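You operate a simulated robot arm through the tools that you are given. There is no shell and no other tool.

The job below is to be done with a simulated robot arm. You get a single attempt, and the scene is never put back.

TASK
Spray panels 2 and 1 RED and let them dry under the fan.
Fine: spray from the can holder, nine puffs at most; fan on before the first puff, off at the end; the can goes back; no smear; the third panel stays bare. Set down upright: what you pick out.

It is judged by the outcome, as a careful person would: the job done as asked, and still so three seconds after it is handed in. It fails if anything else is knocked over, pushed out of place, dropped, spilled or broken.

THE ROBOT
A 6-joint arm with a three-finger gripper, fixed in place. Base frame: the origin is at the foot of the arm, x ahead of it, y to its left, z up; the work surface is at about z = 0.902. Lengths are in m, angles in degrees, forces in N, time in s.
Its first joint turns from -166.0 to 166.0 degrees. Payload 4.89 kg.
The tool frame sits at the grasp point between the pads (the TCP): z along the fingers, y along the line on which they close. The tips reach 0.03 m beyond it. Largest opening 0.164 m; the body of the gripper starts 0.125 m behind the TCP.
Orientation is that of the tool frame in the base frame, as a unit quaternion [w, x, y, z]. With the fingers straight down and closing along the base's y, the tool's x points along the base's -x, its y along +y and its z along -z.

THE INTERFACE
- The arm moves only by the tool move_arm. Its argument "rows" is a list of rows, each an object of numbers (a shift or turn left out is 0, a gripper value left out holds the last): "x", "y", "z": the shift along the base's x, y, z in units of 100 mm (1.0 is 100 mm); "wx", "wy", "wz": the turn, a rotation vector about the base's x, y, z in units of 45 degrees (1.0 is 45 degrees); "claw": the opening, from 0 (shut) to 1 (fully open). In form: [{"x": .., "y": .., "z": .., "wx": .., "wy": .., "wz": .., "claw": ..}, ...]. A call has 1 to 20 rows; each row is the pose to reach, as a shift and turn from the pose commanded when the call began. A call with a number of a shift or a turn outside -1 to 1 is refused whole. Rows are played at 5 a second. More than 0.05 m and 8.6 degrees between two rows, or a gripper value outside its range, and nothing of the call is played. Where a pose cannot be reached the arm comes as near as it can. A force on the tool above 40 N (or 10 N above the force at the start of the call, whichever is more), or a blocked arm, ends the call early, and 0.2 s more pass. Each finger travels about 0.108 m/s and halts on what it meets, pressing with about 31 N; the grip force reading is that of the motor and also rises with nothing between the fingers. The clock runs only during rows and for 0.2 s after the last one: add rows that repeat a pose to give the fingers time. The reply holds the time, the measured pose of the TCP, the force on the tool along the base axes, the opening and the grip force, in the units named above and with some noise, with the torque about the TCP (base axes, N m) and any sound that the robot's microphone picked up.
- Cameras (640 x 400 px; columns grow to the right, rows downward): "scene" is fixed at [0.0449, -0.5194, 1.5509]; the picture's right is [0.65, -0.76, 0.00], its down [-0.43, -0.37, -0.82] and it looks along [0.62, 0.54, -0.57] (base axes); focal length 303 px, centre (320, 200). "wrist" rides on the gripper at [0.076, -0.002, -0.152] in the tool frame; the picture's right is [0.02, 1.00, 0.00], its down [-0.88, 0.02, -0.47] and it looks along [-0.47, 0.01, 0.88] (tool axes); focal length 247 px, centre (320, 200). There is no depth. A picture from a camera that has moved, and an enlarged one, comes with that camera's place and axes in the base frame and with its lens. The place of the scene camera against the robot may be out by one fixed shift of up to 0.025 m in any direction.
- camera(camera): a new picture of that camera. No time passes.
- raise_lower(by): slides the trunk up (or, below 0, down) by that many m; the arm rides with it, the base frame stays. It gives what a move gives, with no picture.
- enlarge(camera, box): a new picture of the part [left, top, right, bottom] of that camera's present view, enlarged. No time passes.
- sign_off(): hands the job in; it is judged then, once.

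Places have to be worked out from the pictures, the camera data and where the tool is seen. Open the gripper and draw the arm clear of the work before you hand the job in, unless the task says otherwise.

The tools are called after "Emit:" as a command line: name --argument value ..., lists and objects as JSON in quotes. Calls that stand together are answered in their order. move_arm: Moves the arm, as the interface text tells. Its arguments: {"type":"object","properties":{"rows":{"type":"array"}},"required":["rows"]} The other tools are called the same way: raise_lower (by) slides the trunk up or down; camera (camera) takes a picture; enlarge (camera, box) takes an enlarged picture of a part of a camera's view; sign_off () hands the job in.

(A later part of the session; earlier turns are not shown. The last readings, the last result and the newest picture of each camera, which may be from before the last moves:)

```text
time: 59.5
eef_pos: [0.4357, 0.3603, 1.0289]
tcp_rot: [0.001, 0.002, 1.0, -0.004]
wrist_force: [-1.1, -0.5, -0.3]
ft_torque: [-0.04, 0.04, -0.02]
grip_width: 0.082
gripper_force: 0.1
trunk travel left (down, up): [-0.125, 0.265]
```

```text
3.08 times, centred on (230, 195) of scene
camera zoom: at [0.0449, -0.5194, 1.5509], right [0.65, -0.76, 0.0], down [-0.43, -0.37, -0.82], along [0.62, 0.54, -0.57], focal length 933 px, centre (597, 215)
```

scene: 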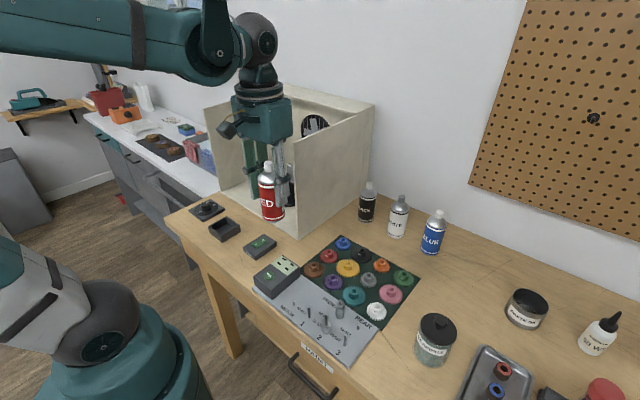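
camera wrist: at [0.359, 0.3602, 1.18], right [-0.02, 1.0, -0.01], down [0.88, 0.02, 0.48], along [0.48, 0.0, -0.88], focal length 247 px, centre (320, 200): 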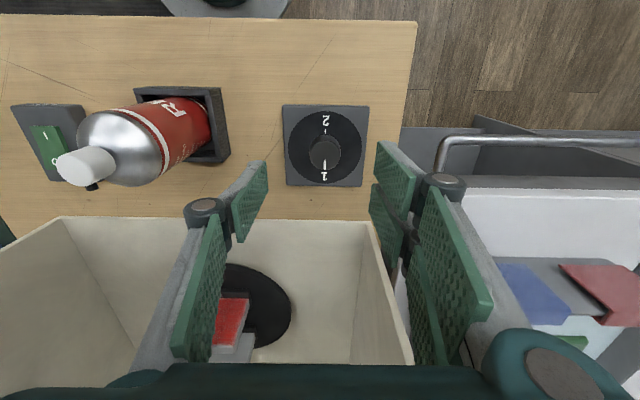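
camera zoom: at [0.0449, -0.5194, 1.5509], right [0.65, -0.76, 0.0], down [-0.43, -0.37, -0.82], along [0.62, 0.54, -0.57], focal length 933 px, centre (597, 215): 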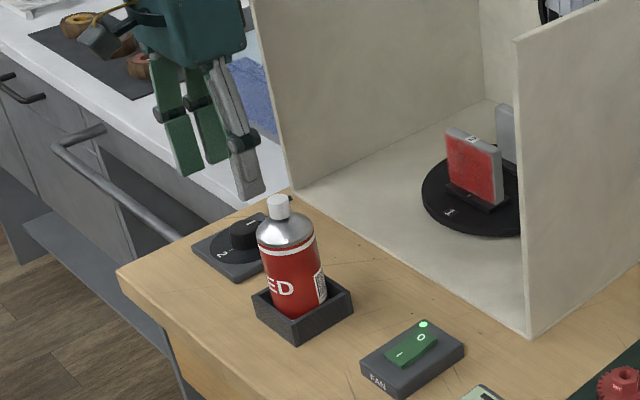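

The knob is under the gripper (about 2–3 mm toward +y). Checking wetness of panel 2 and lowering around the knob.

Emit:
enlarge --camera "scene" --box '[270, 165, 296, 200]'

Emit:
move_arm --rows '[{"x": 0.01, "y": 0.025, "z": -0.3}, {"x": 0.01, "y": 0.025, "z": -0.6}, {"x": 0.01, "y": 0.025, "z": -0.7}, {"x": 0.01, "y": 0.025, "z": -0.76}, {"x": 0.01, "y": 0.025, "z": -0.76}]'

Emit:
camera --camera "wrist"

Emit:
enlarge --camera "scene" --box '[160, 130, 300, 260]'

```text
11.43 times, centred on (283, 182) of scene
camera zoom: at [0.0449, -0.5194, 1.5509], right [0.65, -0.76, 0.0], down [-0.43, -0.37, -0.82], along [0.62, 0.54, -0.57], focal length 3466 px, centre (743, 400)
```

zoom: 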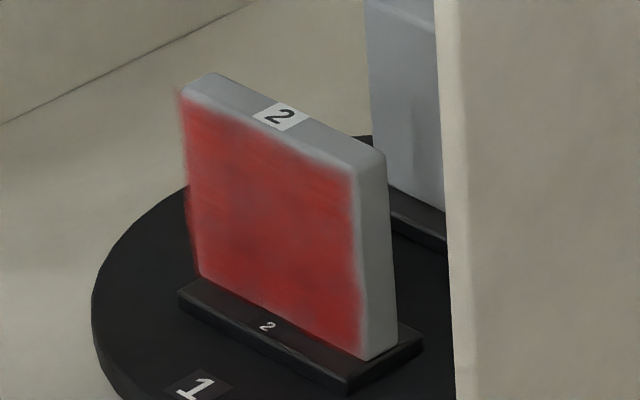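

```text
time: 60.7
eef_pos: [0.4375, 0.3624, 0.9545]
tcp_rot: [0.001, 0.002, 1.0, -0.003]
wrist_force: [0.1, 0.5, 0.0]
ft_torque: [-0.01, 0.02, -0.02]
grip_width: 0.0818
gripper_force: 0.1
trunk travel left (down, up): [-0.125, 0.265]
```

```text
taken
camera wrist: at [0.3613, 0.3623, 1.1064], right [-0.02, 1.0, -0.01], down [0.88, 0.02, 0.48], along [0.48, 0.0, -0.88], focal length 247 px, centre (320, 200)
```

wrist: 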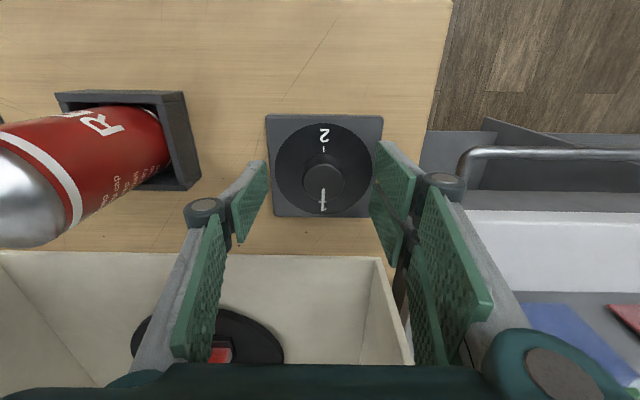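

```text
3.08 times, centred on (230, 195) of scene
camera zoom: at [0.0449, -0.5194, 1.5509], right [0.65, -0.76, 0.0], down [-0.43, -0.37, -0.82], along [0.62, 0.54, -0.57], focal length 933 px, centre (597, 215)
```

zoom: 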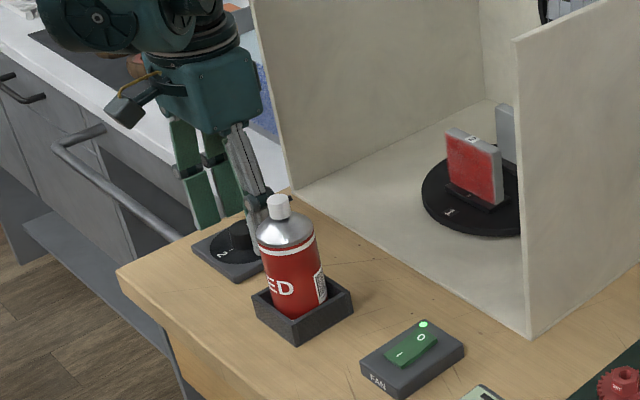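

The wet glints on panel 2 have gone: it has dried. There is small print on the can; I'll read it before going on.

Emit:
enlarge --camera "wrist" --box '[20, 90, 200, 250]'

Emit:
enlarge --camera "wrist" --box '[250, 100, 400, 230]'

```text
2.50 times, centred on (110, 170) of wrist
camera zoom: at [0.3613, 0.3623, 1.1064], right [-0.02, 1.0, -0.01], down [0.88, 0.02, 0.48], along [0.48, 0.0, -0.88], focal length 617 px, centre (845, 275)
```

zoom: 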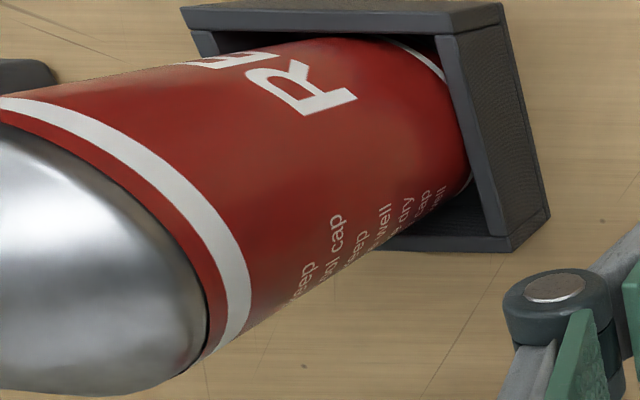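

```text
3.08 times, centred on (325, 165) of wrist
camera zoom: at [0.3613, 0.3623, 1.1064], right [-0.02, 1.0, -0.01], down [0.88, 0.02, 0.48], along [0.48, 0.0, -0.88], focal length 760 px, centre (305, 308)
```

zoom: 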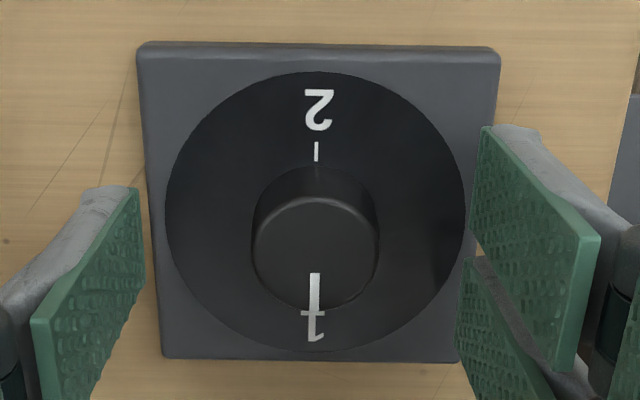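

The print is decorative. Gripping the knob now and testing a small clockwise turn.

Emit:
move_arm --rows '[{"z": -0.02, "claw": 0.3}, {"z": -0.02, "claw": 0.1}, {"z": -0.02, "claw": 0.1}, {"z": -0.02, "claw": 0.1}]'

Emit:
move_arm --rows '[{"wz": -0.1}, {"wz": -0.25}, {"wz": -0.4}, {"wz": -0.5}, {"wz": -0.5}]'

Emit:
enlarge --camera "scene" --box '[160, 130, 300, 260]'

Emit:
camera --camera "wrist"

```text
time: 61.7
eef_pos: [0.438, 0.3644, 0.9523]
tcp_rot: [0.002, 0.003, 1.0, -0.004]
wrist_force: [1.7, 38.1, 2.5]
ft_torque: [1.29, 0.09, 0.1]
grip_width: 0.0316
gripper_force: 45.0
trunk travel left (down, up): [-0.125, 0.265]
```

```text
time: 62.2
eef_pos: [0.4375, 0.3649, 0.9534]
tcp_rot: [0.001, 0.069, 0.998, -0.002]
wrist_force: [-2.6, 14.0, -4.7]
ft_torque: [0.14, 0.1, 0.05]
grip_width: 0.0316
gripper_force: 44.5
trunk travel left (down, up): [-0.125, 0.265]
stopped in row 2: the force on the tool passed its limit at 52 N (the readings are from after the stop); the commanded pose is now the measured one
```

```text
3.08 times, centred on (230, 195) of scene
camera zoom: at [0.0449, -0.5194, 1.5509], right [0.65, -0.76, 0.0], down [-0.43, -0.37, -0.82], along [0.62, 0.54, -0.57], focal length 933 px, centre (597, 215)
```

zoom: 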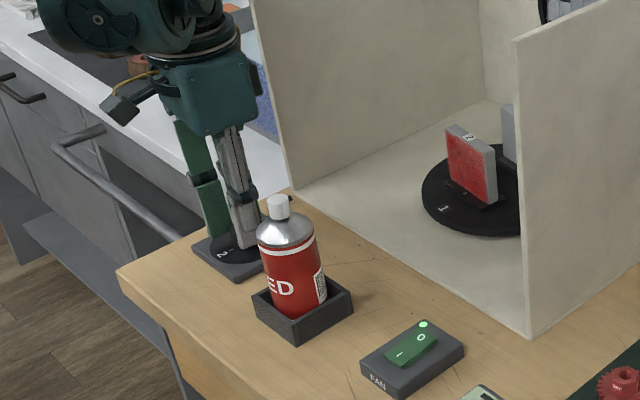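

```text
taken
camera wrist: at [0.3622, 0.3747, 1.1044], right [0.11, 0.99, -0.01], down [0.87, -0.1, 0.48], along [0.47, -0.06, -0.88], focal length 247 px, centre (320, 200)
```

wrist: 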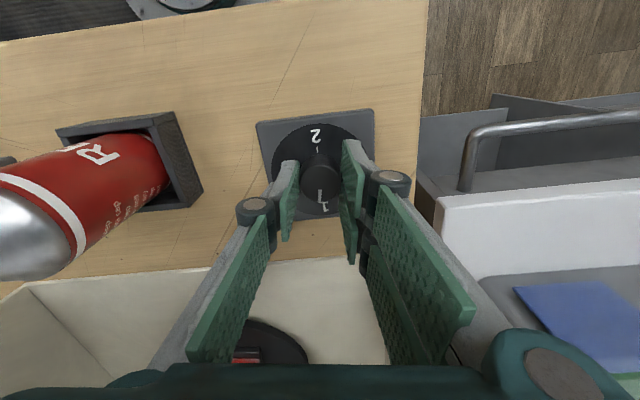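

The knob turns (turntable followed by ~8°), but the grip is slightly off-centre toward −y, causing a side force. I'll relieve it by shifting +y a little.

Emit:
move_arm --rows '[{"y": 0.01}, {"y": 0.02}, {"y": 0.02}]'

```text
time: 63.0
eef_pos: [0.4378, 0.3653, 0.9524]
tcp_rot: [0.002, 0.069, 0.998, -0.004]
wrist_force: [0.4, -2.7, -7.7]
ft_torque: [-0.2, 0.07, 0.01]
grip_width: 0.0317
gripper_force: 45.0
trunk travel left (down, up): [-0.125, 0.265]
```

Side force gone. Turning clockwise further in gentle steps.

Emit:
move_arm --rows '[{"wz": -0.1}, {"wz": -0.2}, {"wz": -0.3}, {"wz": -0.4}, {"wz": -0.5}, {"wz": -0.6}, {"wz": -0.7}, {"wz": -0.8}, {"wz": -0.9}, {"wz": -1}, {"wz": -1}]'

Emit:
enlarge --camera "scene" --box '[160, 130, 300, 260]'

Emit:
camera --camera "wrist"

```text
time: 65.5
eef_pos: [0.4392, 0.3661, 0.9513]
tcp_rot: [0.0, 0.446, 0.895, -0.003]
wrist_force: [20.4, 4.6, 31.3]
ft_torque: [0.16, -0.64, 0.03]
grip_width: 0.032
gripper_force: 45.6
trunk travel left (down, up): [-0.125, 0.265]
```

```text
3.08 times, centred on (230, 195) of scene
camera zoom: at [0.0449, -0.5194, 1.5509], right [0.65, -0.76, 0.0], down [-0.43, -0.37, -0.82], along [0.62, 0.54, -0.57], focal length 933 px, centre (597, 215)
```

zoom: 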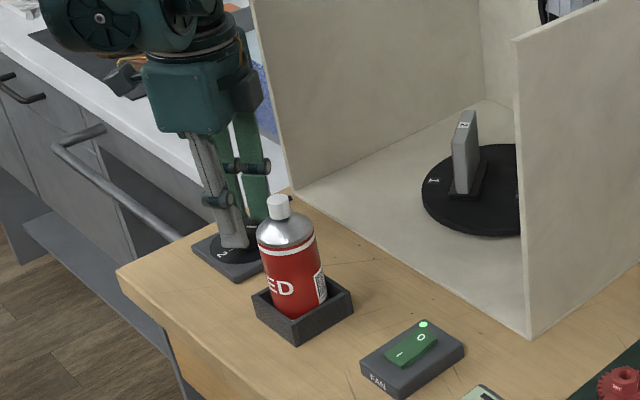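

```text
taken
camera wrist: at [0.392, 0.4271, 1.1044], right [0.78, 0.62, 0.0], down [0.55, -0.69, 0.48], along [0.29, -0.38, -0.88], focal length 247 px, centre (320, 200)
```

wrist: 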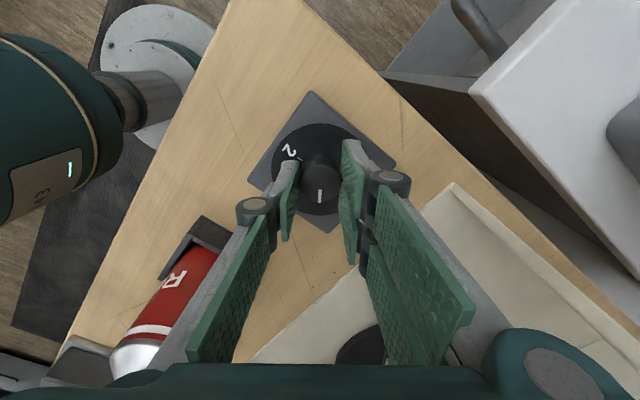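

Turned about 53° and the turntable follows 1:1. I'll relieve the vertical and x forces, then turn on.

Emit:
move_arm --rows '[{"x": 0.005, "z": 0.015}, {"x": 0.01, "z": 0.02}, {"x": 0.01, "z": 0.02}]'

Emit:
move_arm --rows '[{"wz": -0.1}, {"wz": -0.2}, {"wz": -0.3}, {"wz": -0.4}, {"wz": -0.5}, {"wz": -0.6}, {"wz": -0.7}, {"wz": -0.8}, {"wz": -0.8}]'

Emit:
enlarge --camera "scene" --box '[160, 130, 300, 260]'

Emit:
camera --camera "wrist"

```text
time: 66.2
eef_pos: [0.4397, 0.366, 0.9518]
tcp_rot: [0.0, 0.444, 0.896, -0.004]
wrist_force: [0.7, 2.9, -32.4]
ft_torque: [0.17, 0.04, -0.02]
grip_width: 0.032
gripper_force: 45.5
trunk travel left (down, up): [-0.125, 0.265]
```

```text
time: 68.2
eef_pos: [0.4395, 0.366, 0.9541]
tcp_rot: [-0.002, 0.7, 0.714, -0.003]
wrist_force: [5.5, 10.0, -3.8]
ft_torque: [0.22, -0.18, -0.04]
grip_width: 0.0319
gripper_force: 44.8
trunk travel left (down, up): [-0.125, 0.265]
```

```text
3.08 times, centred on (230, 195) of scene
camera zoom: at [0.0449, -0.5194, 1.5509], right [0.65, -0.76, 0.0], down [-0.43, -0.37, -0.82], along [0.62, 0.54, -0.57], focal length 933 px, centre (597, 215)
```

zoom: 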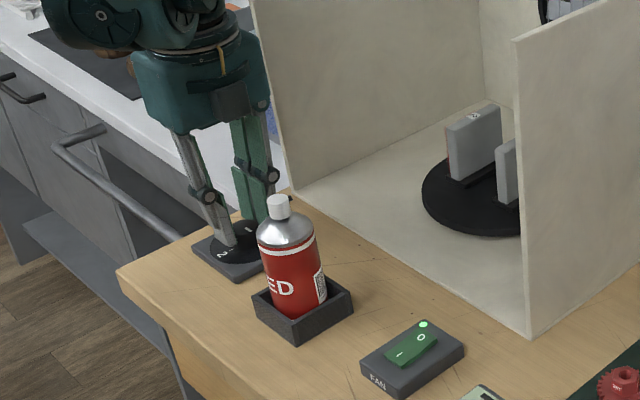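

```text
taken
camera wrist: at [0.438, 0.4432, 1.1065], right [1.0, 0.04, -0.01], down [0.04, -0.88, 0.48], along [0.01, -0.48, -0.88], focal length 247 px, centre (320, 200)
```

wrist: 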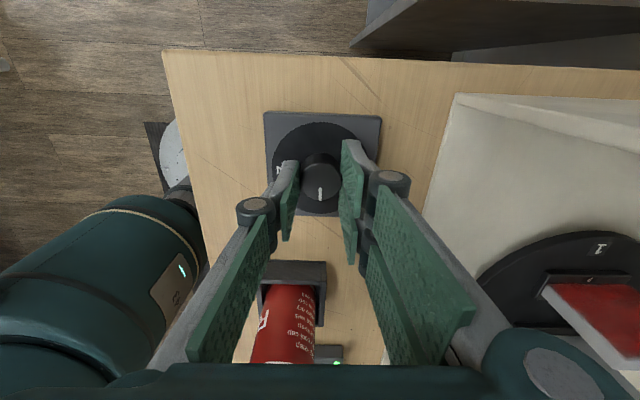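

Halfway (−89°), forces small. Continuing to turn.

Emit:
move_arm --rows '[{"wz": -0.1}, {"wz": -0.2}, {"wz": -0.3}, {"wz": -0.4}, {"wz": -0.5}, {"wz": -0.6}, {"wz": -0.7}, {"wz": -0.8}, {"wz": -0.9}, {"wz": -1}, {"wz": -1}]'

Emit:
enlarge --camera "scene" --box '[160, 130, 300, 260]'

Emit:
camera --camera "wrist"

```text
time: 70.7
eef_pos: [0.4399, 0.3653, 0.955]
tcp_rot: [-0.004, 0.91, 0.414, -0.004]
wrist_force: [24.1, 18.8, 7.0]
ft_torque: [0.84, -0.76, 0.02]
grip_width: 0.0317
gripper_force: 44.8
trunk travel left (down, up): [-0.125, 0.265]
```

```text
3.08 times, centred on (230, 195) of scene
camera zoom: at [0.0449, -0.5194, 1.5509], right [0.65, -0.76, 0.0], down [-0.43, -0.37, -0.82], along [0.62, 0.54, -0.57], focal length 933 px, centre (597, 215)
```

zoom: 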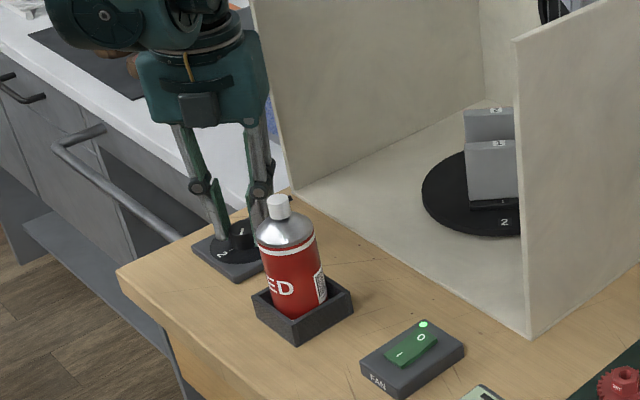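

```text
taken
camera wrist: at [0.4915, 0.4234, 1.1066], right [0.77, -0.64, -0.01], down [-0.56, -0.68, 0.48], along [-0.31, -0.36, -0.88], focal length 247 px, centre (320, 200)
```

wrist: 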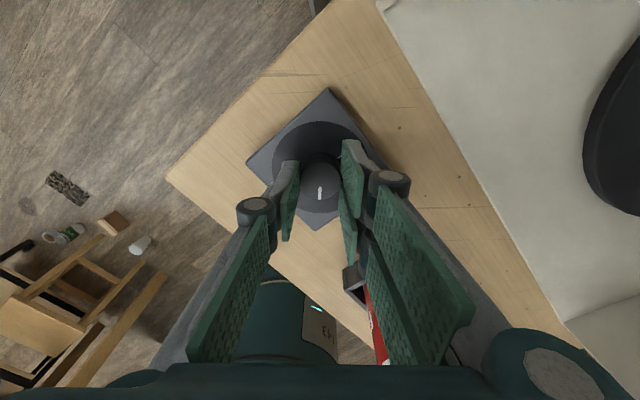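

Turned 131°. Relieving the slight side load, then finishing the turn to "2".

Emit:
move_arm --rows '[{"x": 0.007, "y": 0.006}, {"x": 0.013, "y": 0.01}, {"x": 0.013, "y": 0.01}]'

Emit:
move_arm --rows '[{"wz": -0.1}, {"wz": -0.2}, {"wz": -0.3}, {"wz": -0.4}, {"wz": -0.5}, {"wz": -0.6}, {"wz": -0.7}, {"wz": -0.8}, {"wz": -0.9}, {"wz": -0.9}]'

Emit:
enlarge --camera "scene" --box '[160, 130, 300, 260]'

Emit:
camera --camera "wrist"

```text
time: 71.5
eef_pos: [0.4403, 0.365, 0.9539]
tcp_rot: [-0.004, 0.91, 0.414, -0.004]
wrist_force: [19.2, 24.3, 6.5]
ft_torque: [0.75, -0.59, 0.01]
grip_width: 0.0316
gripper_force: 45.0
trunk travel left (down, up): [-0.125, 0.265]
```

```text
time: 72.3
eef_pos: [0.4392, 0.3644, 0.9547]
tcp_rot: [-0.011, 0.913, 0.409, -0.007]
wrist_force: [-7.5, 9.2, -8.1]
ft_torque: [0.72, -0.05, 0.0]
grip_width: 0.0314
gripper_force: 44.9
out of reach, approached as far as the arm can: row 1, 2, 3, 4
trunk travel left (down, up): [-0.125, 0.265]
stopped in row 4: the force on the tool passed its limit at 103 N (the readings are from after the stop); the commanded pose is now the measured one
```

```text
3.08 times, centred on (230, 195) of scene
camera zoom: at [0.0449, -0.5194, 1.5509], right [0.65, -0.76, 0.0], down [-0.43, -0.37, -0.82], along [0.62, 0.54, -0.57], focal length 933 px, centre (597, 215)
```

zoom: 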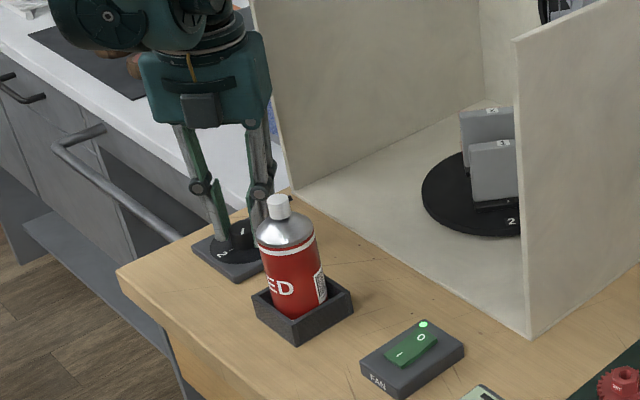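

```text
taken
camera wrist: at [0.4931, 0.4199, 1.1064], right [0.76, -0.65, -0.03], down [-0.56, -0.68, 0.48], along [-0.33, -0.35, -0.88], focal length 247 px, centre (320, 200)
```

wrist: 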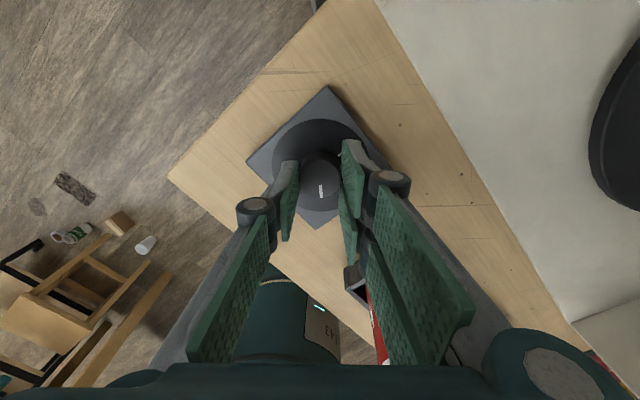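

Joint 6 reached its limit at −131°. I'll open, level the tool, lift slightly above the knob, rotate back 90° and regrasp for the remaining ~49°.

Emit:
move_arm --rows '[{"claw": 0.3}, {"claw": 0.5, "wx": -0.009, "wy": -0.014}, {"claw": 0.5, "wx": -0.018, "wy": -0.028, "z": 0.1}, {"claw": 0.5, "wx": -0.018, "wy": -0.028, "z": 0.3}, {"claw": 0.5, "wx": -0.018, "wy": -0.028, "z": 0.4}, {"wx": -0.018, "wy": -0.028, "z": 0.4}]'

Emit:
move_arm --rows '[{"wz": 0.17}, {"wz": 0.34}, {"wz": 0.51}, {"wz": 0.68}, {"wz": 0.85}, {"wz": 1}, {"wz": 1}]'

Emit:
move_arm --rows '[{"wz": 0.17}, {"wz": 0.34}, {"wz": 0.51}, {"wz": 0.68}, {"wz": 0.85}, {"wz": 1}, {"wz": 1}]'

Emit:
camera --camera "wrist"

Emit:
enlarge --camera "scene" --box '[160, 130, 300, 260]'

```text
time: 73.7
eef_pos: [0.4421, 0.362, 0.9949]
tcp_rot: [-0.002, 0.911, 0.412, -0.002]
wrist_force: [0.2, 0.5, 0.3]
ft_torque: [0.01, -0.04, 0.01]
grip_width: 0.0821
gripper_force: 0.1
trunk travel left (down, up): [-0.125, 0.265]
```

```text
time: 75.3
eef_pos: [0.4401, 0.362, 0.995]
tcp_rot: [0.0, 0.686, 0.728, 0.0]
wrist_force: [0.5, -0.3, -0.5]
ft_torque: [-0.02, 0.0, -0.01]
grip_width: 0.0823
gripper_force: 0.2
trunk travel left (down, up): [-0.125, 0.265]
```

```text
time: 76.9
eef_pos: [0.4404, 0.3625, 0.9955]
tcp_rot: [0.0, 0.356, 0.934, 0.0]
wrist_force: [0.4, -0.8, -0.5]
ft_torque: [-0.01, -0.01, -0.01]
grip_width: 0.0822
gripper_force: 0.0
trunk travel left (down, up): [-0.125, 0.265]
```

```text
taken
camera wrist: at [0.3827, 0.412, 1.1471], right [0.65, 0.76, 0.0], down [0.67, -0.57, 0.47], along [0.36, -0.31, -0.88], focal length 247 px, centre (320, 200)
```

wrist: 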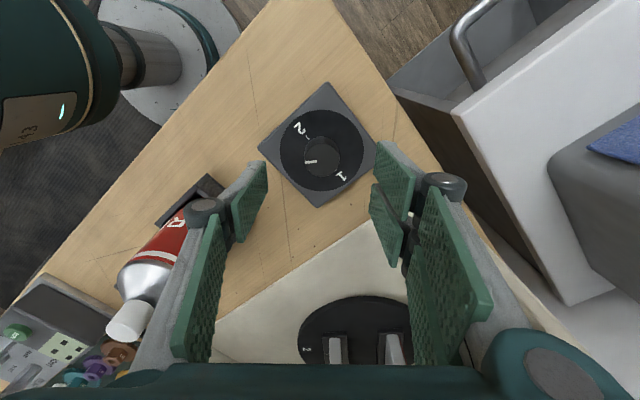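

```text
3.08 times, centred on (230, 195) of scene
camera zoom: at [0.0449, -0.5194, 1.5509], right [0.65, -0.76, 0.0], down [-0.43, -0.37, -0.82], along [0.62, 0.54, -0.57], focal length 933 px, centre (597, 215)
```

zoom: 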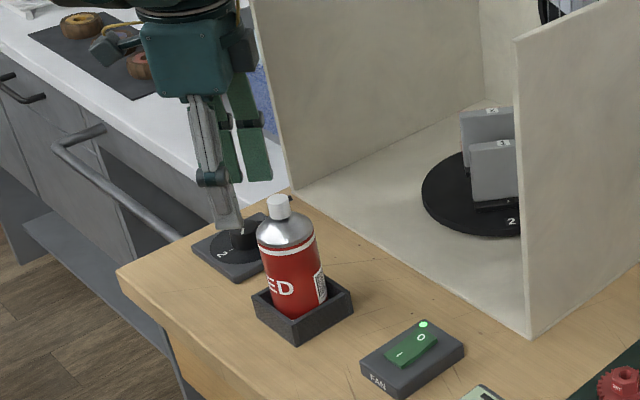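

The pointer sits ~49° short of 2. Recentring on the knob at about (0.439, 0.3655) and regrasping.

Emit:
move_arm --rows '[{"x": -0.01, "y": 0.03, "z": -0.1}, {"x": -0.01, "y": 0.03, "z": -0.3}, {"x": -0.01, "y": 0.03, "z": -0.41}, {"x": -0.01, "y": 0.03, "z": -0.41}, {"x": -0.01, "y": 0.03, "z": -0.41, "claw": 0.3}, {"x": -0.01, "y": 0.03, "z": -0.41, "claw": 0.15}, {"x": -0.01, "y": 0.03, "z": -0.41, "claw": 0.15}]'

```text
time: 78.5
eef_pos: [0.4407, 0.3654, 0.9548]
tcp_rot: [0.0, 0.357, 0.934, 0.0]
wrist_force: [2.7, 2.0, -0.2]
ft_torque: [0.05, -0.04, -0.03]
grip_width: 0.0316
gripper_force: 44.9
trunk travel left (down, up): [-0.125, 0.265]
```

Well centred with little force. Turning −45° then checking the pointer.

Emit:
move_arm --rows '[{"wz": -0.1}, {"wz": -0.2}, {"wz": -0.3}, {"wz": -0.4}, {"wz": -0.5}, {"wz": -0.6}, {"wz": -0.7}, {"wz": -0.8}, {"wz": -0.9}, {"wz": -1}, {"wz": -1}]'

Emit:
enlarge --camera "scene" --box '[160, 130, 300, 260]'

Emit:
enlarge --camera "wrist" --box '[260, 100, 390, 230]'

```text
time: 80.9
eef_pos: [0.4391, 0.3656, 0.9532]
tcp_rot: [0.0, 0.687, 0.727, 0.0]
wrist_force: [15.9, -2.9, -0.6]
ft_torque: [0.32, -0.52, -0.02]
grip_width: 0.0316
gripper_force: 45.5
trunk travel left (down, up): [-0.125, 0.265]
```

```text
3.08 times, centred on (230, 195) of scene
camera zoom: at [0.0449, -0.5194, 1.5509], right [0.65, -0.76, 0.0], down [-0.43, -0.37, -0.82], along [0.62, 0.54, -0.57], focal length 933 px, centre (597, 215)
```

zoom: 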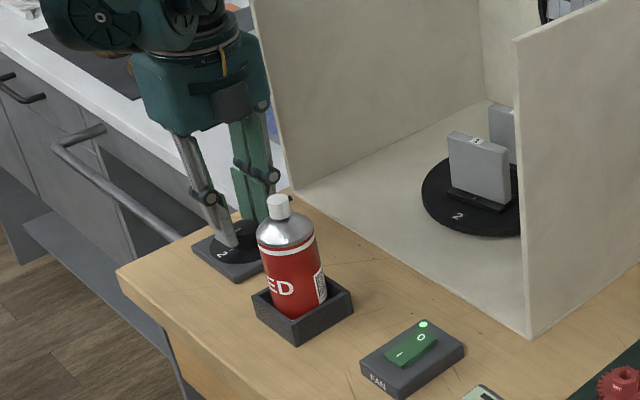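

```text
3.08 times, centred on (325, 165) of wrist
camera zoom: at [0.4342, 0.4414, 1.1061], right [1.0, 0.08, 0.0], down [0.07, -0.88, 0.47], along [0.04, -0.47, -0.88], focal length 760 px, centre (305, 308)
```

zoom: 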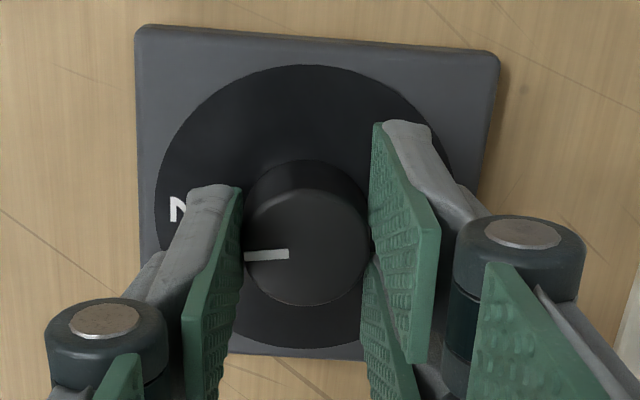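

A few degrees short of 2. Turning about 5° more and rechecking.

Emit:
move_arm --rows '[{"x": 0.005, "wz": -0.05}, {"x": 0.005, "wz": -0.11}, {"x": 0.005, "wz": -0.11}]'

Emit:
enlarge --camera "scene" --box '[250, 150, 320, 215]'

Emit:
enlarge --camera "wrist" --box '[260, 100, 390, 230]'

```text
time: 81.7
eef_pos: [0.4393, 0.3645, 0.9529]
tcp_rot: [0.0, 0.718, 0.696, 0.0]
wrist_force: [8.0, -0.9, 3.9]
ft_torque: [-0.05, -0.16, -0.04]
grip_width: 0.0314
gripper_force: 44.9
trunk travel left (down, up): [-0.125, 0.265]
```

```text
6.15 times, centred on (285, 182) of scene
camera zoom: at [0.0449, -0.5194, 1.5509], right [0.65, -0.76, 0.0], down [-0.43, -0.37, -0.82], along [0.62, 0.54, -0.57], focal length 1866 px, centre (535, 308)
```

zoom: 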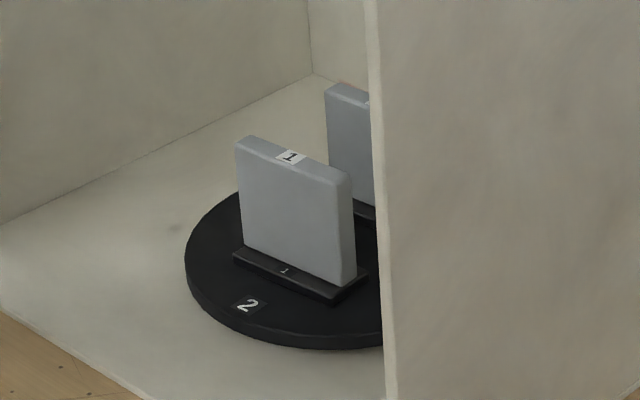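

```text
3.08 times, centred on (325, 165) of wrist
camera zoom: at [0.4409, 0.4417, 1.1061], right [1.0, -0.01, 0.0], down [-0.01, -0.88, 0.47], along [0.0, -0.47, -0.88], focal length 760 px, centre (305, 308)
```

zoom: 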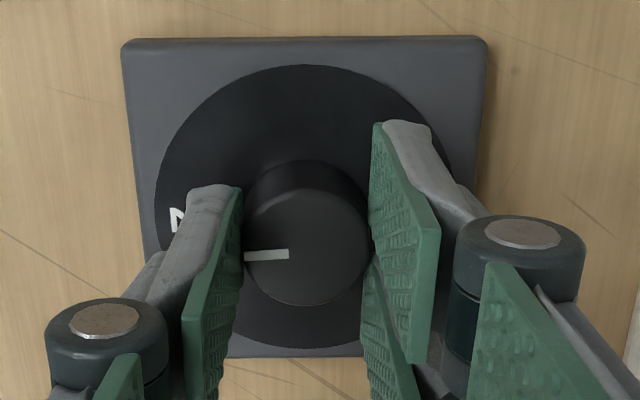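

Comparing with station 1's original spot, still about 5° short. Turning 5° more.

Emit:
move_arm --rows '[{"x": 0.003, "wz": -0.05}, {"x": 0.005, "wz": -0.11}, {"x": 0.005, "wz": -0.11}]'

Emit:
enlarge --camera "scene" --box '[250, 150, 320, 215]'

Emit:
enlarge --camera "wrist" --box '[260, 100, 390, 230]'

```text
time: 82.5
eef_pos: [0.4397, 0.3656, 0.9533]
tcp_rot: [0.001, 0.747, 0.665, 0.0]
wrist_force: [-4.0, -0.4, 5.0]
ft_torque: [-0.02, 0.24, 0.34]
grip_width: 0.0316
gripper_force: 45.2
trunk travel left (down, up): [-0.125, 0.265]
```

```text
6.15 times, centred on (285, 182) of scene
camera zoom: at [0.0449, -0.5194, 1.5509], right [0.65, -0.76, 0.0], down [-0.43, -0.37, -0.82], along [0.62, 0.54, -0.57], focal length 1866 px, centre (535, 308)
```

zoom: 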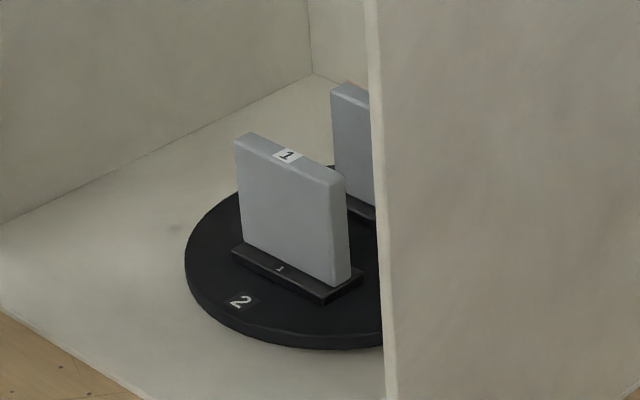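

```text
3.08 times, centred on (325, 165) of wrist
camera zoom: at [0.4476, 0.4415, 1.1062], right [1.0, -0.1, 0.0], down [-0.08, -0.88, 0.47], along [-0.04, -0.47, -0.88], focal length 760 px, centre (305, 308)
```

zoom: 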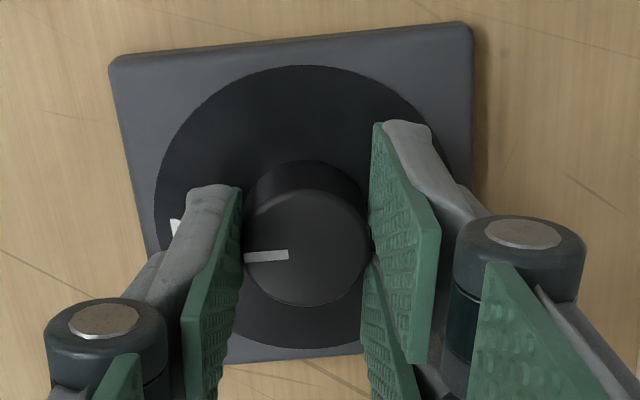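

The "2" mark now sits exactly where "1" was and the knob met its stop; panel 1 faces the can. Releasing, rising and rotating the tool back.

Emit:
move_arm --rows '[{"claw": 0.25}, {"claw": 0.5}, {"claw": 0.5}, {"z": 0.3, "claw": 0.5}, {"z": 0.7}, {"z": 1}]'

Emit:
move_arm --rows '[{"wz": 0.17, "z": 0.2}, {"wz": 0.34, "z": 0.5}, {"wz": 0.51, "z": 0.8}, {"wz": 0.68, "z": 0.8}, {"wz": 0.85, "z": 0.8}, {"wz": 1, "z": 0.8}]'

Emit:
move_arm --rows '[{"wz": 0.17}, {"wz": 0.34}, {"wz": 0.51}, {"wz": 0.68}, {"wz": 0.85}, {"wz": 1}, {"wz": 1}]'

Emit:
camera --camera "scene"

```text
time: 83.9
eef_pos: [0.4392, 0.3633, 1.0541]
tcp_rot: [0.0, 0.747, 0.665, 0.0]
wrist_force: [0.4, 0.3, -0.4]
ft_torque: [-0.16, 0.14, -0.02]
grip_width: 0.082
gripper_force: 0.1
trunk travel left (down, up): [-0.125, 0.265]
```

```text
time: 85.3
eef_pos: [0.4398, 0.3651, 1.1333]
tcp_rot: [0.0, 0.436, 0.9, 0.0]
wrist_force: [0.0, -0.8, -0.3]
ft_torque: [0.0, -0.05, 0.02]
grip_width: 0.0818
gripper_force: 0.0
trunk travel left (down, up): [-0.125, 0.265]
```

```text
time: 86.9
eef_pos: [0.4401, 0.3658, 1.1323]
tcp_rot: [0.001, 0.058, 0.998, 0.0]
wrist_force: [0.1, -0.1, 0.1]
ft_torque: [-0.02, 0.01, 0.0]
grip_width: 0.0822
gripper_force: 0.1
trunk travel left (down, up): [-0.125, 0.265]
```

```text
taken
```

scene: 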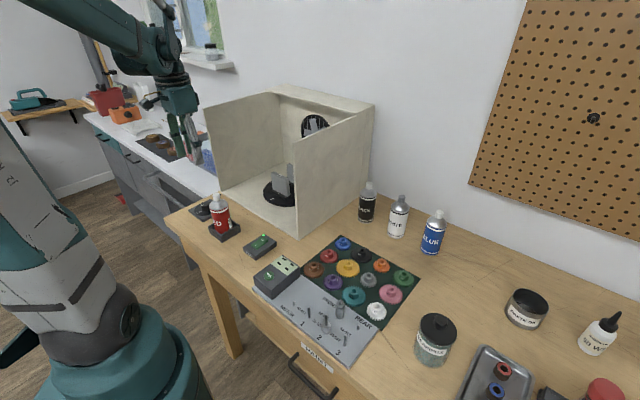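

Panel 1 faces front. Moving back above the can's cap with the fingers closed.

Emit:
move_arm --rows '[{"wz": 0.14, "y": -0.3, "x": -0.05, "claw": 0}, {"wz": 0.14, "y": -0.7, "x": -0.13, "claw": 0}, {"wz": 0.14, "y": -1, "x": -0.2, "claw": 0}, {"wz": 0.14, "y": -1, "x": -0.2}]'

Emit:
move_arm --rows '[{"y": -0.3, "x": -0.04}, {"y": -0.47, "x": -0.065}, {"y": -0.47, "x": -0.065}, {"y": -0.47, "x": -0.065, "z": -0.3}, {"y": -0.47, "x": -0.065, "z": -0.4}, {"y": -0.47, "x": -0.065, "z": -0.4}]'

Emit:
camera --camera "wrist"

Emit:
enlarge --camera "scene" --box '[180, 130, 300, 250]'

```text
time: 87.9
eef_pos: [0.4202, 0.2648, 1.1331]
tcp_rot: [0.0, 0.004, 1.0, 0.0]
wrist_force: [-1.1, -0.2, 0.2]
ft_torque: [-0.01, -0.06, 0.0]
grip_width: 0.0
gripper_force: 31.2
trunk travel left (down, up): [-0.125, 0.265]
```

```text
time: 89.3
eef_pos: [0.4146, 0.2189, 1.0939]
tcp_rot: [0.0, 0.003, 1.0, 0.0]
wrist_force: [0.3, -0.4, -0.9]
ft_torque: [0.04, 0.03, 0.01]
grip_width: 0.0
gripper_force: 30.9
trunk travel left (down, up): [-0.125, 0.265]
```

```text
taken
camera wrist: at [0.3388, 0.2172, 1.2462], right [-0.01, 1.0, 0.0], down [0.88, 0.01, 0.47], along [0.47, 0.01, -0.88], focal length 247 px, centre (320, 200)
```

wrist: 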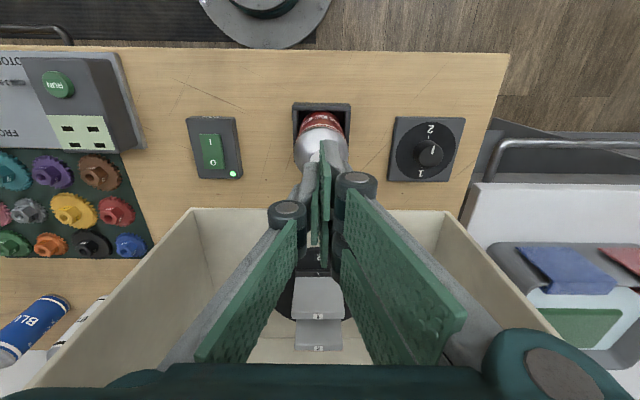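

```text
3.33 times, centred on (240, 190) of scene
camera zoom: at [0.0449, -0.5194, 1.5509], right [0.65, -0.76, 0.0], down [-0.43, -0.37, -0.82], along [0.62, 0.54, -0.57], focal length 1011 px, centre (587, 233)
```

zoom: 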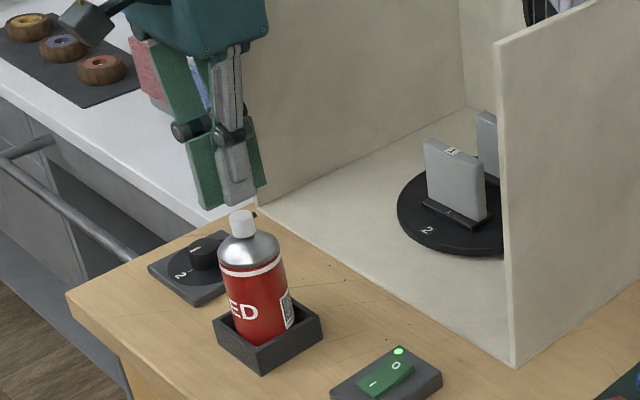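

Emit:
enlarge --camera "wrist" --box '[380, 105, 480, 190]'

Emit:
enlarge --camera "wrist" --box '[280, 240, 360, 360]'

```text
4.71 times, centred on (430, 148) of wrist
camera zoom: at [0.3388, 0.2172, 1.2462], right [-0.01, 1.0, 0.0], down [0.88, 0.01, 0.47], along [0.47, 0.01, -0.88], focal length 1162 px, centre (-198, 447)
```

zoom: 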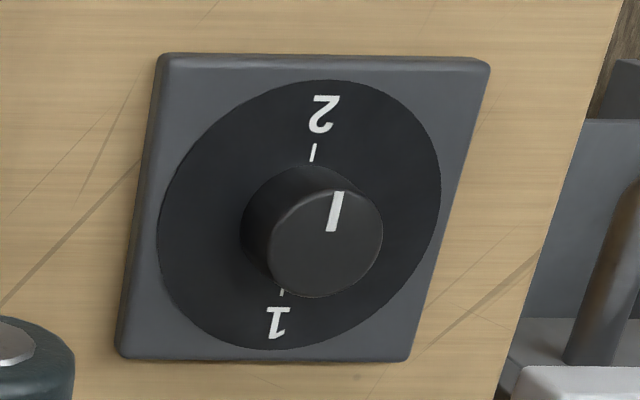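

```text
3.33 times, centred on (320, 300) of wrist
camera zoom: at [0.3388, 0.2172, 1.2462], right [-0.01, 1.0, 0.0], down [0.88, 0.01, 0.47], along [0.47, 0.01, -0.88], focal length 823 px, centre (320, -133)
```

zoom: 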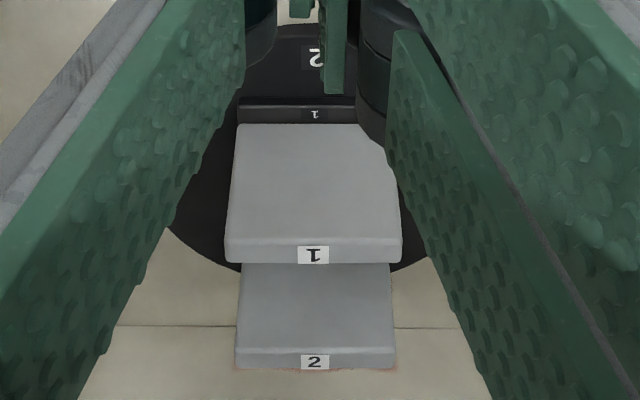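

Dial reads 2 and panel 1 is square to the can. First puff on panel 1 (puff 5 overall).

Emit:
move_arm --rows '[{"x": -0.01, "z": -0.12}, {"x": -0.01, "z": -0.18}, {"x": -0.01, "z": -0.21}, {"x": -0.01, "z": -0.15}, {"x": -0.01, "z": -0.13}, {"x": -0.01, "z": -0.13}]'

Emit:
enlarge --camera "scene" --box '[250, 150, 320, 215]'

```text
time: 90.7
eef_pos: [0.4134, 0.2189, 1.0817]
tcp_rot: [0.001, 0.004, 1.0, 0.001]
wrist_force: [0.4, 1.2, 0.3]
ft_torque: [0.02, 0.02, 0.0]
grip_width: 0.0002
gripper_force: 31.3
trunk travel left (down, up): [-0.125, 0.265]
heard: click
```

```text
6.15 times, centred on (285, 182) of scene
camera zoom: at [0.0449, -0.5194, 1.5509], right [0.65, -0.76, 0.0], down [-0.43, -0.37, -0.82], along [0.62, 0.54, -0.57], focal length 1866 px, centre (535, 308)
```

zoom: 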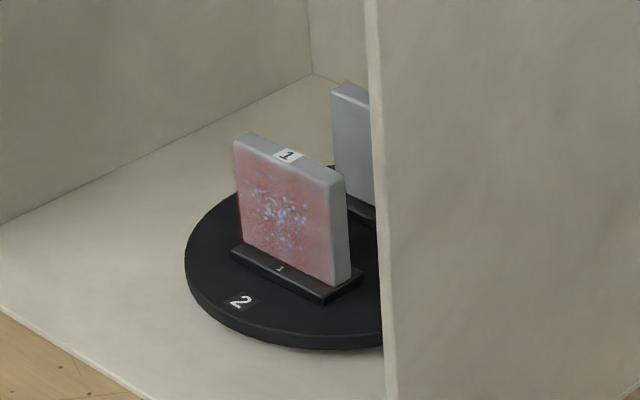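

Panel 1 took a first light coat. Puff 6 now.

Emit:
move_arm --rows '[{"z": -0.05}, {"z": -0.085}, {"z": -0.03}, {"z": 0.0}, {"z": 0.0}]'

Emit:
enlarge --camera "scene" --box '[250, 150, 320, 215]'

```text
time: 91.9
eef_pos: [0.4119, 0.2196, 1.0804]
tcp_rot: [0.0, 0.004, 1.0, 0.0]
wrist_force: [0.1, -0.2, 0.1]
ft_torque: [0.02, 0.02, -0.01]
grip_width: 0.0
gripper_force: 30.7
trunk travel left (down, up): [-0.125, 0.265]
heard: click
```

```text
6.15 times, centred on (285, 182) of scene
camera zoom: at [0.0449, -0.5194, 1.5509], right [0.65, -0.76, 0.0], down [-0.43, -0.37, -0.82], along [0.62, 0.54, -0.57], focal length 1866 px, centre (535, 308)
```

zoom: 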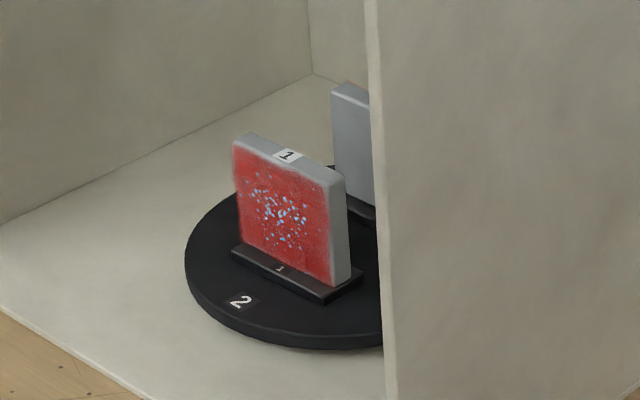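

Panel 1 is clearly redder. Puff 7 to build the coat.

Emit:
move_arm --rows '[{"z": -0.05}, {"z": -0.085}, {"z": -0.03}, {"z": 0.0}, {"z": 0.0}]'

Emit:
enlarge --camera "scene" --box '[270, 165, 296, 200]'

```text
time: 93.1
eef_pos: [0.4138, 0.2189, 1.0812]
tcp_rot: [0.0, 0.003, 1.0, 0.0]
wrist_force: [-0.1, 0.7, 0.6]
ft_torque: [-0.01, 0.01, -0.02]
grip_width: 0.0
gripper_force: 31.3
trunk travel left (down, up): [-0.125, 0.265]
heard: click
```

```text
11.43 times, centred on (283, 182) of scene
camera zoom: at [0.0449, -0.5194, 1.5509], right [0.65, -0.76, 0.0], down [-0.43, -0.37, -0.82], along [0.62, 0.54, -0.57], focal length 3466 px, centre (743, 400)
```

zoom: 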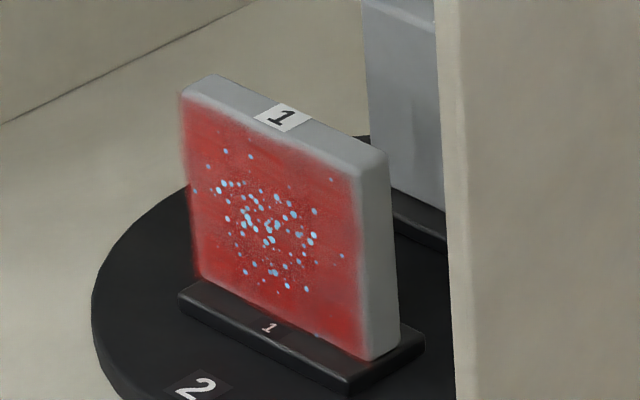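

Panel 1 matches panel 2 after three. One more for parity (puff 8 of the 9 allowed), then lift away.

Emit:
move_arm --rows '[{"z": -0.05}, {"z": -0.085}, {"z": -0.03}, {"z": 0.1}, {"z": 0.4}, {"z": 0.5}]'

Emit:
enlarge --camera "scene" --box '[180, 130, 300, 250]'

```text
time: 94.5
eef_pos: [0.4127, 0.2192, 1.1312]
tcp_rot: [0.0, 0.003, 1.0, 0.001]
wrist_force: [0.0, -0.9, 0.3]
ft_torque: [-0.02, 0.01, 0.01]
grip_width: 0.0
gripper_force: 30.7
trunk travel left (down, up): [-0.125, 0.265]
heard: click
```

```text
3.33 times, centred on (240, 190) of scene
camera zoom: at [0.0449, -0.5194, 1.5509], right [0.65, -0.76, 0.0], down [-0.43, -0.37, -0.82], along [0.62, 0.54, -0.57], focal length 1011 px, centre (587, 233)
```

zoom: 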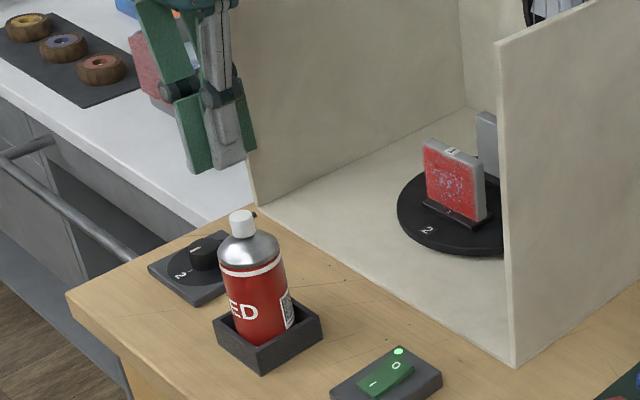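

Eight puffs total. While the fan dries panel 1, I'll take the can back: open, descend around it and grip.

Emit:
move_arm --rows '[{"claw": 0.4}, {"claw": 0.6}, {"claw": 0.6}, {"z": -0.4}, {"z": -0.8}, {"z": -1}, {"z": -1}]'

Emit:
camera --camera "wrist"

```text
time: 96.1
eef_pos: [0.4129, 0.2181, 1.0299]
tcp_rot: [0.0, 0.003, 1.0, 0.0]
wrist_force: [-0.5, -0.1, 0.0]
ft_torque: [-0.03, 0.04, 0.03]
grip_width: 0.0983
gripper_force: 0.0
trunk travel left (down, up): [-0.125, 0.265]
```

```text
taken
camera wrist: at [0.3371, 0.217, 1.1827], right [-0.01, 1.0, 0.0], down [0.88, 0.01, 0.47], along [0.47, 0.01, -0.88], focal length 247 px, centre (320, 200)
```

wrist: 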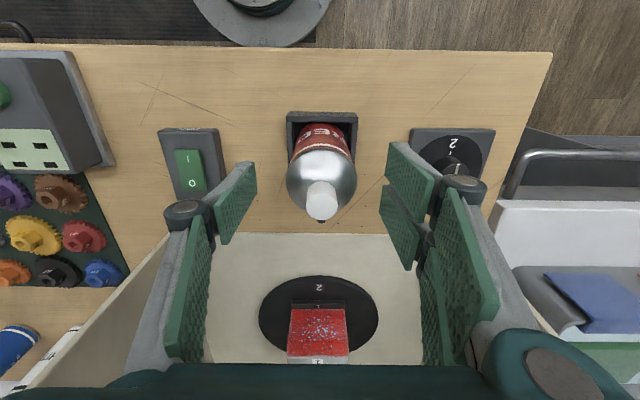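

Centred. Lowering to the same grip height and closing.

Emit:
move_arm --rows '[{"z": -0.25}, {"z": -0.46}, {"z": -0.46}, {"z": -0.46, "claw": 0.35}, {"z": -0.46, "claw": 0.15}, {"z": -0.46, "claw": 0.0}, {"z": -0.46, "claw": 0.0}]'

Emit:
move_arm --rows '[{"z": 0.1}, {"z": 0.4}, {"z": 0.8}, {"z": 1}, {"z": 1}]'

Emit:
camera --camera "wrist"

Emit:
enlarge --camera "scene" --box '[180, 130, 300, 250]'

```text
time: 97.7
eef_pos: [0.4133, 0.2183, 0.9847]
tcp_rot: [0.0, 0.004, 1.0, -0.001]
wrist_force: [-0.3, -0.8, 0.1]
ft_torque: [-0.06, 0.05, 0.0]
grip_width: 0.0524
gripper_force: 30.6
trunk travel left (down, up): [-0.125, 0.265]
```

```text
time: 98.9
eef_pos: [0.4141, 0.2177, 1.0845]
tcp_rot: [0.0, 0.004, 1.0, 0.0]
wrist_force: [0.4, -0.4, -2.0]
ft_torque: [0.01, 0.01, 0.0]
grip_width: 0.0524
gripper_force: 31.2
trunk travel left (down, up): [-0.125, 0.265]
```

```text
taken
camera wrist: at [0.3378, 0.2168, 1.2372], right [-0.01, 1.0, 0.0], down [0.88, 0.01, 0.47], along [0.47, 0.01, -0.88], focal length 247 px, centre (320, 200)
```

wrist: 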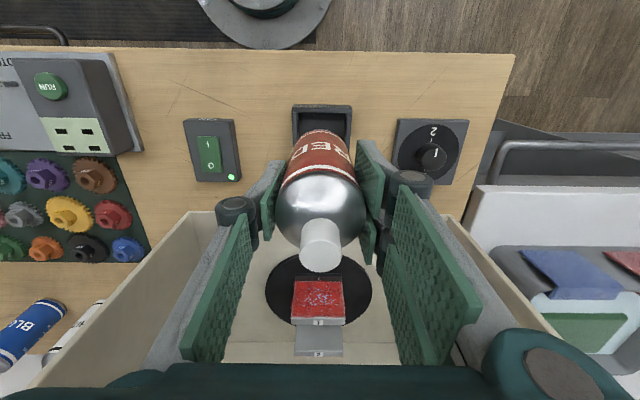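

```text
3.33 times, centred on (240, 190) of scene
camera zoom: at [0.0449, -0.5194, 1.5509], right [0.65, -0.76, 0.0], down [-0.43, -0.37, -0.82], along [0.62, 0.54, -0.57], focal length 1011 px, centre (587, 233)
```

zoom: 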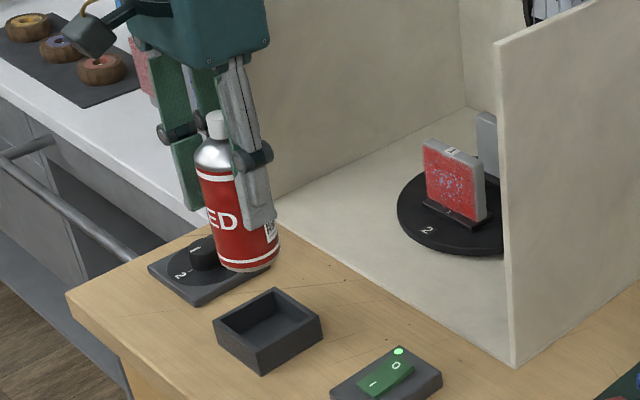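

Can lifted upright. Retracing the path back to its original place on the bench.

Emit:
move_arm --rows '[{"z": 0.4}, {"z": 0.8}, {"z": 0.95}, {"z": 0.95, "y": -0.4}, {"z": 0.95, "y": -0.8}, {"z": 0.95, "y": -1}]'

Emit:
move_arm --rows '[{"y": -0.4}, {"y": -0.8}, {"y": -1}]'

Emit:
move_arm --rows '[{"y": -0.4}, {"y": -0.8}, {"y": -1}]'

Emit:
move_arm --rows '[{"y": -0.4, "x": 0.1}, {"y": -0.8, "x": 0.3}, {"y": -1, "x": 0.5}, {"y": -1, "x": 0.5}]'

Emit:
move_arm --rows '[{"y": -0.35, "x": 0.35}, {"y": -0.7, "x": 0.7}, {"y": -1, "x": 1}, {"y": -1, "x": 1}]'

Emit:
camera --camera "scene"

```text
time: 100.3
eef_pos: [0.4137, 0.1193, 1.1783]
tcp_rot: [0.0, 0.003, 1.0, 0.0]
wrist_force: [0.7, 0.6, -1.4]
ft_torque: [-0.1, 0.07, 0.02]
grip_width: 0.0527
gripper_force: 31.0
trunk travel left (down, up): [-0.125, 0.265]
```

```text
time: 101.1
eef_pos: [0.4133, 0.0186, 1.1816]
tcp_rot: [0.0, 0.003, 1.0, 0.001]
wrist_force: [0.6, 0.3, -2.9]
ft_torque: [-0.04, 0.05, 0.01]
grip_width: 0.0525
gripper_force: 30.9
trunk travel left (down, up): [-0.125, 0.265]
```

```text
time: 101.9
eef_pos: [0.4146, -0.0813, 1.1806]
tcp_rot: [0.0, 0.003, 1.0, 0.0]
wrist_force: [-1.0, 0.5, -1.9]
ft_torque: [-0.07, -0.03, 0.0]
grip_width: 0.0524
gripper_force: 30.9
trunk travel left (down, up): [-0.125, 0.265]
```

```text
time: 102.9
eef_pos: [0.4628, -0.1823, 1.1798]
tcp_rot: [0.0, 0.004, 1.0, -0.001]
wrist_force: [-0.1, 0.3, -1.3]
ft_torque: [0.01, 0.07, -0.01]
grip_width: 0.0526
gripper_force: 31.5
trunk travel left (down, up): [-0.125, 0.265]
```

```text
time: 103.9
eef_pos: [0.5654, -0.2817, 1.1805]
tcp_rot: [0.0, 0.003, 1.0, 0.0]
wrist_force: [1.2, -1.4, -2.6]
ft_torque: [0.05, 0.16, -0.01]
grip_width: 0.0525
gripper_force: 31.0
trunk travel left (down, up): [-0.125, 0.265]
```

```text
taken
```

scene: 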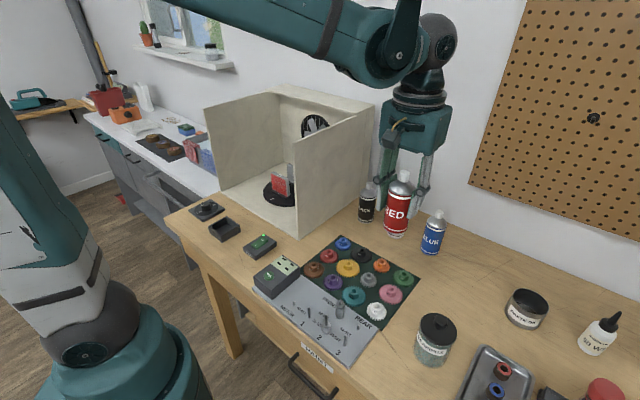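

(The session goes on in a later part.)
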